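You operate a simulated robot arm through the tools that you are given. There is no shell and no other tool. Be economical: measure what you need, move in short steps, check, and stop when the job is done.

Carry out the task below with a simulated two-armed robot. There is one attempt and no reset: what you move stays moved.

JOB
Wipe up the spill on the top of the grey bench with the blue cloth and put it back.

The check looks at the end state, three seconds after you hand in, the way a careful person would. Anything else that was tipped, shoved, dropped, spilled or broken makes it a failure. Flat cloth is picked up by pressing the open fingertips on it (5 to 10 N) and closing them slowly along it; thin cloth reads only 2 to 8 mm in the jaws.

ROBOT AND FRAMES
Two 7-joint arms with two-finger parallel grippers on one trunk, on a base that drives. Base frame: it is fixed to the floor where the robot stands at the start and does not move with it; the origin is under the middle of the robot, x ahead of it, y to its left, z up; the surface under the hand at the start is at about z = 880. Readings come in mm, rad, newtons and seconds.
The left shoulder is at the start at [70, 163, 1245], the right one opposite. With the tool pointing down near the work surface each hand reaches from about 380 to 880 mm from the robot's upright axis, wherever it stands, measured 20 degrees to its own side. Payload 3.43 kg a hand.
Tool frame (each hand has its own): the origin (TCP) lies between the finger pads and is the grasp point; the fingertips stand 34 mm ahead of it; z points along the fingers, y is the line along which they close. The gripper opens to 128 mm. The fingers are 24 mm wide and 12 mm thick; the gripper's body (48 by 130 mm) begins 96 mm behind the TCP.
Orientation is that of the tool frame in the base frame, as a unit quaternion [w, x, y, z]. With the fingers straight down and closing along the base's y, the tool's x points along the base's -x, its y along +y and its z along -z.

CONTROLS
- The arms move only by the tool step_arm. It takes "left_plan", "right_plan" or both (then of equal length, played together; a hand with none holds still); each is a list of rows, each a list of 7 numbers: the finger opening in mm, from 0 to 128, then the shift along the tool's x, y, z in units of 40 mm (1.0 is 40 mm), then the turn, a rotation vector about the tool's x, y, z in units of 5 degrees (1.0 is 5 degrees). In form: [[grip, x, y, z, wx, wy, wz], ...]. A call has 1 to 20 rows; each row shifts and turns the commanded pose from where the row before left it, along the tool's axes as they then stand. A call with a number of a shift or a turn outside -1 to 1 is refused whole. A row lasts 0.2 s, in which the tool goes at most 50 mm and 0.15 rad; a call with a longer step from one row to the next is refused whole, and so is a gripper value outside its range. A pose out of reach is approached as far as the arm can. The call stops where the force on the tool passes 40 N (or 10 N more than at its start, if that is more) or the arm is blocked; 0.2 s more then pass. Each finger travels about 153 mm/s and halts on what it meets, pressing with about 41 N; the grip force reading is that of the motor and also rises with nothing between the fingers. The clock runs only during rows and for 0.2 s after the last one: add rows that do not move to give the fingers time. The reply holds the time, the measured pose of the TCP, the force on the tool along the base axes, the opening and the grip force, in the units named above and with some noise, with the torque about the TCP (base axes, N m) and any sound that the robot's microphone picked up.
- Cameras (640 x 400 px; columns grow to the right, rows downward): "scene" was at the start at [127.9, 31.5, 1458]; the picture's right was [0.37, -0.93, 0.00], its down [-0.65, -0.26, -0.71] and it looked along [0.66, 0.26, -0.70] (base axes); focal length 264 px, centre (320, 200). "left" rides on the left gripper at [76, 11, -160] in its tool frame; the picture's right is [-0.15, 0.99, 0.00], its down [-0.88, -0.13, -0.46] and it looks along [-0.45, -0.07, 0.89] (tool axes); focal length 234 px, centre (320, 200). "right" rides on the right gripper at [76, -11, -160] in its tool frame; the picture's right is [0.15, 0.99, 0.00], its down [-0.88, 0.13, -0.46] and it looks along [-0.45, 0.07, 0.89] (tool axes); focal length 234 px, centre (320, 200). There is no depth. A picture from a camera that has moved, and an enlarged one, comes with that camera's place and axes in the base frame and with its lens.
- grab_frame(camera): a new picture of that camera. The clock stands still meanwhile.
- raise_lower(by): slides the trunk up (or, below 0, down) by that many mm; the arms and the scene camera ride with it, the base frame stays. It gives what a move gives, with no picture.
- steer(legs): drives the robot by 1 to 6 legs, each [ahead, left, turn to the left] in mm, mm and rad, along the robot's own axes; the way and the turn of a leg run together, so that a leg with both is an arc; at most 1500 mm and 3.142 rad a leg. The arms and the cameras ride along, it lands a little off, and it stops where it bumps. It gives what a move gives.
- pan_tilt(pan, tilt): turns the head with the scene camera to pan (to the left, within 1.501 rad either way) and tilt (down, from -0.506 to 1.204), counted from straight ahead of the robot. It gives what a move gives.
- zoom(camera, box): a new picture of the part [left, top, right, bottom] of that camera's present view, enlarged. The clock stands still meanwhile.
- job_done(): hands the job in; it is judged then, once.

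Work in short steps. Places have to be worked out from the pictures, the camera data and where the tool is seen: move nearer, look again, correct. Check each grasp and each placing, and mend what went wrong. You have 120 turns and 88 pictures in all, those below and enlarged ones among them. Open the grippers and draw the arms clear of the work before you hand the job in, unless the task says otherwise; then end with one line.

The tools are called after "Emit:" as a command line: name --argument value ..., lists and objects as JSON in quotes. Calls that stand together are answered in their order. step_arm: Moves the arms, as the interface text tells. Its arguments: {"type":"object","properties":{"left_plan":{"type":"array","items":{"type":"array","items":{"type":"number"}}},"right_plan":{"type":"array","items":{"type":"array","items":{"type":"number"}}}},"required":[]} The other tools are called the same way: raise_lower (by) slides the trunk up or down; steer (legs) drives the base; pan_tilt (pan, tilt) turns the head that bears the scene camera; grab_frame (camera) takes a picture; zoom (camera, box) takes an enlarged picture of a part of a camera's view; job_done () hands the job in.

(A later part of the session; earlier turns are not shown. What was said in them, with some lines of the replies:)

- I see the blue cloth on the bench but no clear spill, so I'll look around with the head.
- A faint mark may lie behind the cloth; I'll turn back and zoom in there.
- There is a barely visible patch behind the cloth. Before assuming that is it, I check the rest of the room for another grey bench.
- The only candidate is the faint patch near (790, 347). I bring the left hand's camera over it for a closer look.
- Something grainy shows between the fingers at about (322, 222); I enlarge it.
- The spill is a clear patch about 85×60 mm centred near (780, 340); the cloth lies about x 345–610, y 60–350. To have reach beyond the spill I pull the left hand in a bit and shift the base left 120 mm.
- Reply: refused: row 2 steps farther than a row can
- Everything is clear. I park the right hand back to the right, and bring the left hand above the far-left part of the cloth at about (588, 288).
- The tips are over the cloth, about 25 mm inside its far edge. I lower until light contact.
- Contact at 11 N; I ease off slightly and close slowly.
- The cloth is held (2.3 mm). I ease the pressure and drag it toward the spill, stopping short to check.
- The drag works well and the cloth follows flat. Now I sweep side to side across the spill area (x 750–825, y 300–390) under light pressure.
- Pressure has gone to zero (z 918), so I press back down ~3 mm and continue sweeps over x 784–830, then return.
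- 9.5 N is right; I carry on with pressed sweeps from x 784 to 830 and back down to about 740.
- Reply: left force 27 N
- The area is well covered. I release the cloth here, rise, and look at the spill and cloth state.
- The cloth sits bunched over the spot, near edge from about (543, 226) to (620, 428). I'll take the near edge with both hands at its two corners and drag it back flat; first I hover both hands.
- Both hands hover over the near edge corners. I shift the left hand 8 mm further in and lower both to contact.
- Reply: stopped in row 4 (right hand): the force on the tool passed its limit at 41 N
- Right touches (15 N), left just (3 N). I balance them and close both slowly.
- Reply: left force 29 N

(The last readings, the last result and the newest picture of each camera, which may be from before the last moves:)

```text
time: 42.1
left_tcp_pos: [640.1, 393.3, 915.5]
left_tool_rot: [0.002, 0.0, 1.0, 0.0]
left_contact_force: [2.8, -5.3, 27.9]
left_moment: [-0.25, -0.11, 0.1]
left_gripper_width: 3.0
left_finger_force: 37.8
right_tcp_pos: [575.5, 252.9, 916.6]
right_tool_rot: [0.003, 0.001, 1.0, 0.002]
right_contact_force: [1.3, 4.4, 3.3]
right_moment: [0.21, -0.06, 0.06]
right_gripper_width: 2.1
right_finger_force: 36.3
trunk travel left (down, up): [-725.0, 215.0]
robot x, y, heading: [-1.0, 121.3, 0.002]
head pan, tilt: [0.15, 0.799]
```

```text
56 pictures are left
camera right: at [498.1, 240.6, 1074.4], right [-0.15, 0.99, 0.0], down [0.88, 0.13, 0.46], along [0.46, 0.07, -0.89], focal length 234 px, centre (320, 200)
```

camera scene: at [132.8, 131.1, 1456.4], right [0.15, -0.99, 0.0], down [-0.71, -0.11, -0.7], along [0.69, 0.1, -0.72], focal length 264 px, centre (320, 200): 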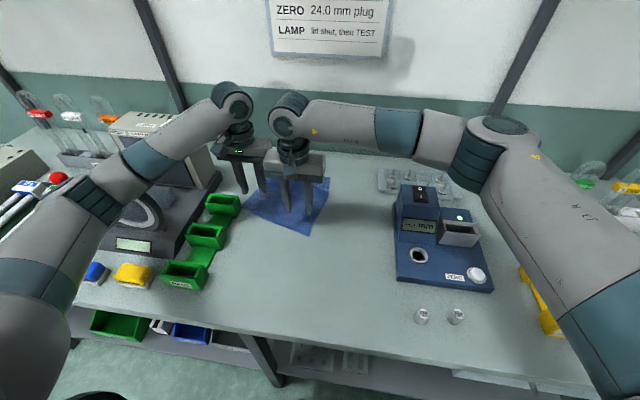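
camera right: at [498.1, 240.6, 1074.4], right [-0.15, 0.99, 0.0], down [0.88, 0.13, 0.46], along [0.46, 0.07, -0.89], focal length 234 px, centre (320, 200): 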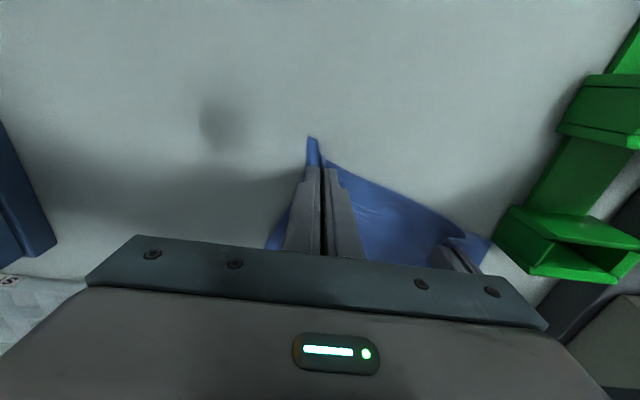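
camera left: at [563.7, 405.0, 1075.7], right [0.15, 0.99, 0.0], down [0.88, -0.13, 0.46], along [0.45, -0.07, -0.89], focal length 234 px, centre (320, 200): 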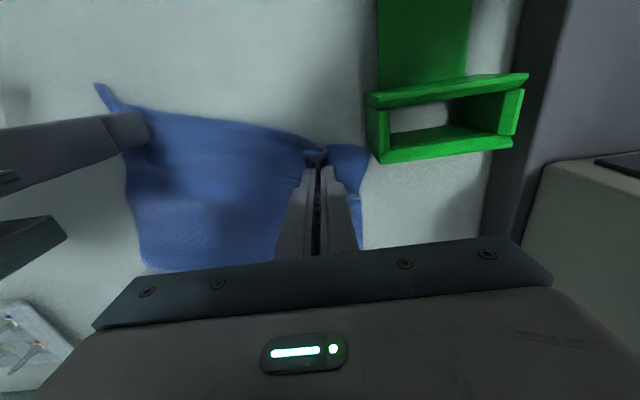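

Both grips hold (3.0 and 2.1 mm). I lift a few mm and drag both back toward the robot, spreading the hands, two thirds of the way first.

Emit:
step_arm --left_plan '[[0, 0, 0, -0.12, 0, 0, 0], [0, 0.546, -0.169, 0, 0, 0, 0], [0, 0.546, -0.169, 0, 0, 0, 0], [0, 0.546, -0.169, 0, 0, 0, 0], [0, 0.546, -0.169, 0, 0, 0, 0], [0, 0.546, -0.169, 0, 0, 0, 0], [0, 0.546, -0.169, 0, 0, 0, 0], [0, 0.546, -0.169, 0, 0, 0, 0], [0, 0.546, -0.169, 0, 0, 0, 0], [0, 0, 0, 0, 0, 0, 0]]' --right_plan '[[0, 0, 0, -0.08, 0, 0, 0], [0, 0.423, -0.267, 0, 0, 0, 0], [0, 0.423, -0.267, 0, 0, 0, 0], [0, 0.423, -0.267, 0, 0, 0, 0], [0, 0.423, -0.267, 0, 0, 0, 0], [0, 0.423, -0.267, 0, 0, 0, 0], [0, 0.423, -0.267, 0, 0, 0, 0], [0, 0.423, -0.267, 0, 0, 0, 0], [0, 0.423, -0.267, 0, 0, 0, 0], [0, 0, 0, 0, 0, 0, 0]]'

Emit:
grab_frame --camera "left"

Emit:
grab_frame --camera "scene"

```text
time: 44.3
left_tcp_pos: [467.8, 340.6, 916.9]
left_tool_rot: [0.001, 0.0, 1.0, 0.0]
left_contact_force: [1.2, -0.8, 0.5]
left_moment: [0.0, 0.01, 0.0]
left_gripper_width: 2.0
left_finger_force: 36.4
right_tcp_pos: [443.7, 166.9, 915.9]
right_tool_rot: [0.002, 0.001, 1.0, 0.001]
right_contact_force: [-0.3, -0.3, 1.7]
right_moment: [-0.03, 0.03, -0.02]
right_gripper_width: 2.1
right_finger_force: 36.9
trunk travel left (down, up): [-725.0, 215.0]
robot x, y, heading: [-0.3, 114.0, 0.004]
head pan, tilt: [0.15, 0.799]
```

```text
55 pictures are left
camera left: at [391.7, 351.9, 1077.5], right [0.15, 0.99, 0.0], down [0.88, -0.13, 0.46], along [0.45, -0.07, -0.89], focal length 234 px, centre (320, 200)
```

left: 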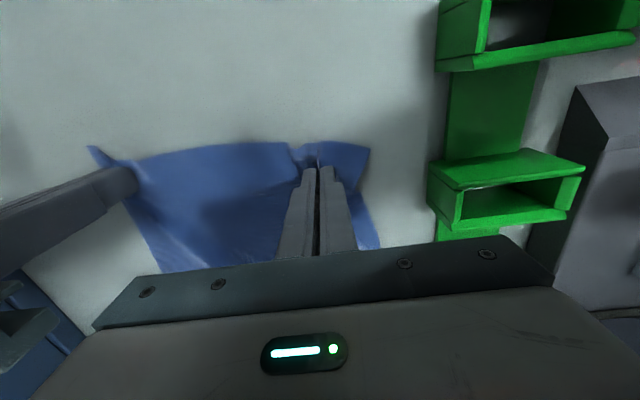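

```text
54 pictures are left
camera scene: at [132.1, 131.6, 1456.4], right [0.15, -0.99, 0.0], down [-0.71, -0.11, -0.7], along [0.69, 0.1, -0.72], focal length 264 px, centre (320, 200)
```

scene: 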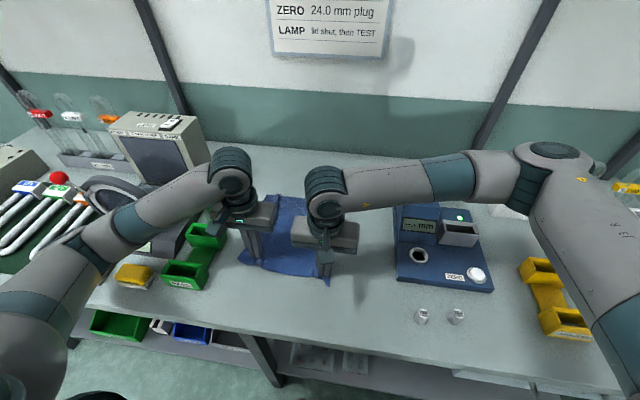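

Clean drag. I do the remaining stretch to about x 380, spreading a bit more.

Emit:
step_arm --left_plan '[[0, 0.5, -0.15, 0, 0, 0, 0], [0, 0.5, -0.15, 0, 0, 0, 0], [0, 0.5, -0.15, 0, 0, 0, 0], [0, 0.5, -0.15, 0, 0, 0, 0], [0, 0.2, 0, 0, 0, 0, 0], [0, 0, 0, 0, 0, 0, 0]]' --right_plan '[[0, 0.4, -0.23, 0, 0, 0, 0], [0, 0.4, -0.23, 0, 0, 0, 0], [0, 0.4, -0.23, 0, 0, 0, 0], [0, 0.4, -0.23, 0, 0, 0, 0], [0, 0.1, -0.1, 0, 0, 0, 0], [0, 0, 0, 0, 0, 0, 0]]'

Emit:
grab_frame --camera "left"

Emit:
grab_frame --camera "scene"

```text
time: 45.7
left_tcp_pos: [379.6, 316.5, 919.8]
left_tool_rot: [0.0, 0.0, 1.0, 0.0]
left_contact_force: [0.9, -4.7, -0.3]
left_moment: [-0.15, -0.07, 0.08]
left_gripper_width: 2.1
left_finger_force: 36.9
right_tcp_pos: [372.9, 128.4, 914.9]
right_tool_rot: [0.002, 0.001, 1.0, 0.002]
right_contact_force: [-0.6, 5.7, 2.6]
right_moment: [0.21, 0.03, 0.08]
right_gripper_width: 2.3
right_finger_force: 36.5
trunk travel left (down, up): [-725.0, 215.0]
robot x, y, heading: [0.9, 117.7, -0.002]
head pan, tilt: [0.15, 0.799]
```

```text
53 pictures are left
camera left: at [304.1, 327.6, 1079.8], right [0.15, 0.99, 0.0], down [0.88, -0.13, 0.46], along [0.45, -0.07, -0.89], focal length 234 px, centre (320, 200)
```

left: 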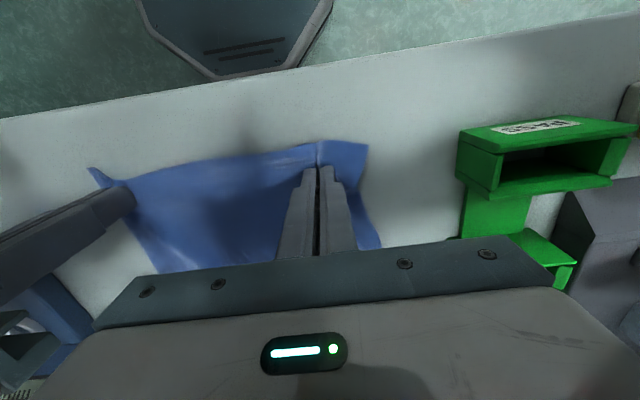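

```text
52 pictures are left
camera scene: at [131.7, 131.5, 1456.5], right [0.15, -0.99, 0.0], down [-0.71, -0.11, -0.7], along [0.69, 0.1, -0.72], focal length 264 px, centre (320, 200)
```

scene: 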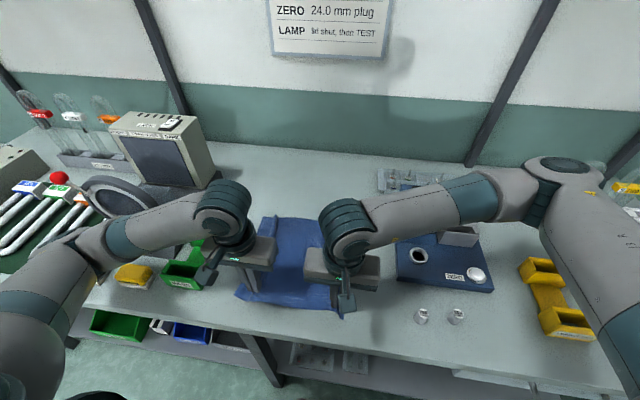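

The edge is taut and back in place. I open both hands slowly, rise, and draw them apart a little.

Emit:
step_arm --left_plan '[[0, 0, 0, 0.06, 0, 0, 0], [10, 0, 0, 0, 0, 0, 0], [20, 0, 0, 0, 0, 0, 0], [30, 0, 0, 0, 0, 0, 0], [30, 0, 0, -0.3, 0, 0, 0], [30, 0, 0, -1, 0, 0, 0], [30, 0, 0, -1, 0, 0, 0], [30, 0, 0, -1, 0, 0, 0], [30, 0, 0, -1, 0, 0, 0], [30, 0, 0, -1, 0, 0, 0]]' --right_plan '[[0, 0, 0, 0, 0, 0, 0], [10, 0, 0, 0, 0, 0, 0], [20, 0, 0, 0, 0, 0, 0], [30, 0, 0, 0, 0, 0, 0], [30, 0, 0, -0.3, 0, 0, 0], [30, 0, 0, -1, 0, 0, 0], [30, 0, 0, -1, 0, 0, 0], [30, 0, 0, -1, 0, 0, 0], [30, 0, 0, -1, 0, 0, 0], [30, 0, 0, -1, 0, 0, 0]]'

Emit:
step_arm --left_plan '[[40, 0, 1, 0, 0, 0, 0], [40, 0, 1, 0, 0, 0, 0], [40, 0, 1, 0, 0, 0, 0], [40, 0, 1, 0, 0, 0, 0]]' --right_plan '[[40, 0, -1, 0, 0, 0, 0], [40, 0, -1, 0, 0, 0, 0], [40, 0, -1, 0, 0, 0, 0], [40, 0, -1, 0, 0, 0, 0]]'

Emit:
grab_frame --camera "scene"

Emit:
zoom --camera "scene" --box '[230, 150, 350, 225]'

```text
time: 47.9
left_tcp_pos: [379.1, 315.7, 1128.7]
left_tool_rot: [0.0, 0.002, 1.0, -0.001]
left_contact_force: [0.4, 0.3, 0.1]
left_moment: [0.0, -0.01, 0.01]
left_gripper_width: 30.0
left_finger_force: 0.1
right_tcp_pos: [373.1, 125.9, 1130.7]
right_tool_rot: [0.004, 0.0, 1.0, 0.002]
right_contact_force: [0.2, 0.3, 0.2]
right_moment: [0.01, -0.01, 0.0]
right_gripper_width: 29.8
right_finger_force: 0.1
trunk travel left (down, up): [-725.0, 215.0]
robot x, y, heading: [1.2, 120.2, -0.001]
head pan, tilt: [0.15, 0.799]
```

```text
time: 48.9
left_tcp_pos: [377.3, 473.5, 1129.5]
left_tool_rot: [0.001, 0.0, 1.0, 0.0]
left_contact_force: [-0.3, -0.1, 0.1]
left_moment: [0.05, 0.0, -0.02]
left_gripper_width: 39.7
left_finger_force: 0.0
right_tcp_pos: [373.2, -35.0, 1128.2]
right_tool_rot: [0.004, 0.0, 1.0, 0.001]
right_contact_force: [0.0, -0.1, 0.2]
right_moment: [0.02, -0.03, 0.0]
right_gripper_width: 39.8
right_finger_force: 0.1
trunk travel left (down, up): [-725.0, 215.0]
robot x, y, heading: [1.9, 117.3, 0.005]
head pan, tilt: [0.15, 0.799]
```

```text
51 pictures are left
camera scene: at [129.1, 130.8, 1456.8], right [0.15, -0.99, 0.0], down [-0.71, -0.11, -0.7], along [0.69, 0.1, -0.72], focal length 264 px, centre (320, 200)
```

scene: 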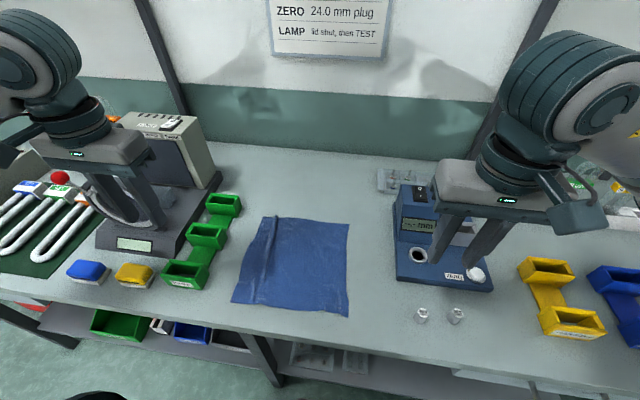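

```text
5.33 times, centred on (290, 188) of scene
camera zoom: at [129.1, 130.8, 1456.8], right [0.15, -0.99, 0.0], down [-0.71, -0.11, -0.7], along [0.69, 0.1, -0.72], focal length 1410 px, centre (480, 267)
```

zoom: 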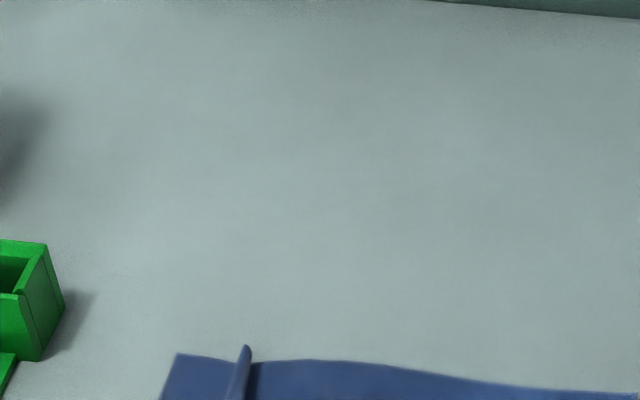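

The cloth is back nearly flat in its original place, and no mark shows. I verify the spot from the left hand's camera at the same viewpoint as before.

Emit:
step_arm --left_plan '[[60, 0, -1, 0, 0, 0, 0], [90, 0, -1, 0, 0, 0, 0], [128, 0, -0.8, 0, 0, 0, 0], [128, -1, 0, 0, 0, 0, 0], [128, -1, 0, 0, 0, 0, 0], [128, -1, 0, 0, 0, 0, 0], [128, -1, 0, 0, 0, 0, 0], [128, -1, 0, 0, 0, 0, 0], [128, -1, 0, 0, 0, 0, 0]]'

Emit:
grab_frame --camera "left"

Emit:
zoom --camera "left" --box '[240, 150, 400, 250]'

```text
time: 50.9
left_tcp_pos: [620.8, 364.4, 1129.8]
left_tool_rot: [0.0, -0.001, 1.0, 0.0]
left_contact_force: [0.7, -0.9, -0.7]
left_moment: [0.01, 0.02, -0.01]
left_gripper_width: 128.1
left_finger_force: 0.0
right_tcp_pos: [376.5, -34.6, 1128.7]
right_tool_rot: [0.002, 0.001, 1.0, 0.002]
right_contact_force: [-0.3, -0.1, -0.1]
right_moment: [-0.01, 0.03, -0.01]
right_gripper_width: 39.9
right_finger_force: 0.0
trunk travel left (down, up): [-725.0, 215.0]
robot x, y, heading: [0.7, 120.3, -0.003]
head pan, tilt: [0.15, 0.799]
```

```text
49 pictures are left
camera left: at [546.4, 375.8, 1289.8], right [0.15, 0.99, 0.0], down [0.88, -0.13, 0.45], along [0.45, -0.07, -0.89], focal length 234 px, centre (320, 200)
```

left: 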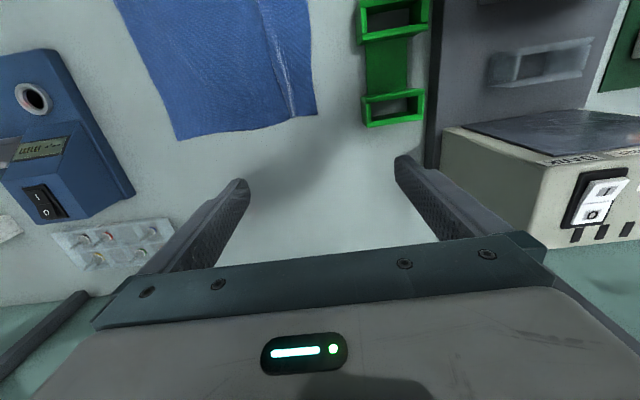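

```text
4.00 times, centred on (320, 200) of left
camera zoom: at [546.4, 375.8, 1289.8], right [0.15, 0.99, 0.0], down [0.88, -0.13, 0.45], along [0.45, -0.07, -0.89], focal length 937 px, centre (320, 200)
```

zoom: 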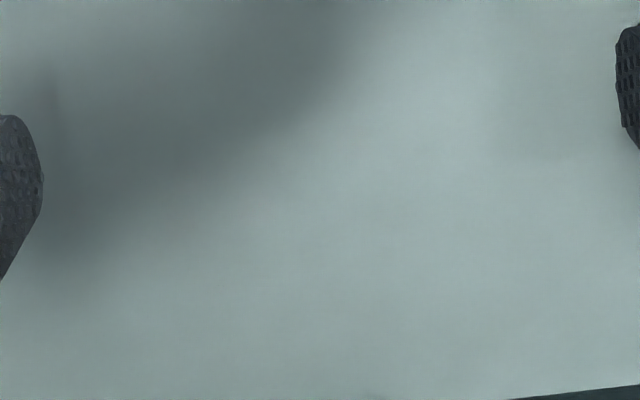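

The spot is clean. I draw the arms back clear with grippers open.

Emit:
step_arm --left_plan '[[128, 1, 0, 0, 0, 0, 0], [128, 1, 0, 0, 0, 0, 0], [128, 1, 0, 0, 0, 0, 0], [128, 1, 0, 0, 0, 0, 0], [128, 1, 0, 0, 0, 0, 0], [128, 0, 1, 0, 0, 0, 0], [128, 0, 1, 0, 0, 0, 0], [128, 0, 1, 0, 0, 0, 0]]' --right_plan '[[60, 0, 0, 0, 0, 0, 0], [80, 0, 0, 0, 0, 0, 0], [100, 0, 0, 0, 0, 0, 0], [128, 0, 0, 0, 0, 0, 0], [128, 0, 0, 0, 0, 0, 0], [128, 0, 0, 0, 0, 0, 0], [128, 0, -1, 0, 0, 0, 0], [128, 0, -1, 0, 0, 0, 0]]'

Emit:
grab_frame --camera "scene"

```text
time: 52.7
left_tcp_pos: [420.1, 487.8, 1131.2]
left_tool_rot: [0.001, 0.001, 1.0, 0.0]
left_contact_force: [-0.3, -0.1, 0.2]
left_moment: [0.02, -0.02, -0.03]
left_gripper_width: 128.1
left_finger_force: 0.1
right_tcp_pos: [371.7, -114.1, 1129.7]
right_tool_rot: [0.004, 0.0, 1.0, 0.003]
right_contact_force: [1.1, 0.3, 0.4]
right_moment: [0.03, -0.04, 0.02]
right_gripper_width: 128.3
right_finger_force: 0.0
trunk travel left (down, up): [-725.0, 215.0]
robot x, y, heading: [0.7, 116.3, -0.001]
head pan, tilt: [0.15, 0.799]
```

```text
47 pictures are left
camera scene: at [129.3, 129.9, 1456.7], right [0.15, -0.99, 0.0], down [-0.71, -0.11, -0.7], along [0.69, 0.1, -0.72], focal length 264 px, centre (320, 200)
```

scene: 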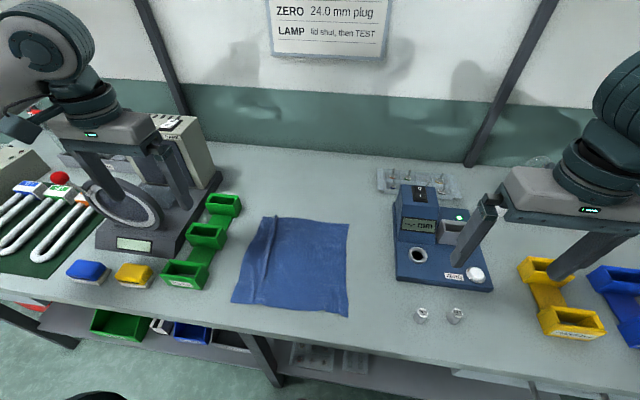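

All is in place, but the gauge display reads differently from the start; I check it closely.

Emit:
zoom --camera "scene" --box '[380, 170, 508, 250]'

```text
5.00 times, centred on (444, 210) of scene
camera zoom: at [129.3, 129.9, 1456.7], right [0.15, -0.99, 0.0], down [-0.71, -0.11, -0.7], along [0.69, 0.1, -0.72], focal length 1322 px, centre (-300, 150)
```

zoom: 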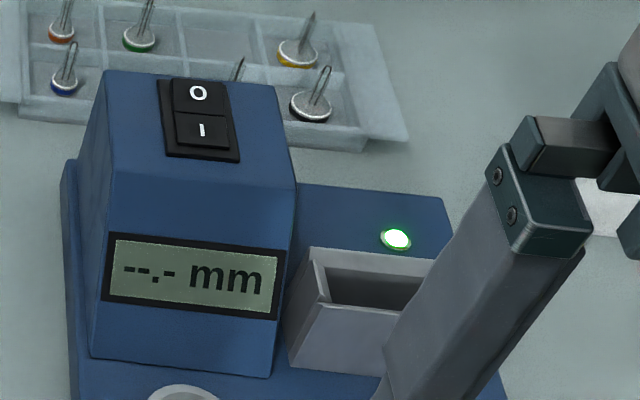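

The display is unchanged ("--.- mm") and nothing was disturbed; I hand in.

Emit:
job_done

```text
The job is handed in.
```

The spill on the grey bench top is wiped up, and the blue cloth is back in its place, nearly flat with one small ridge on its left side. Nothing else was touched, and both arms are clear with the grippers open.
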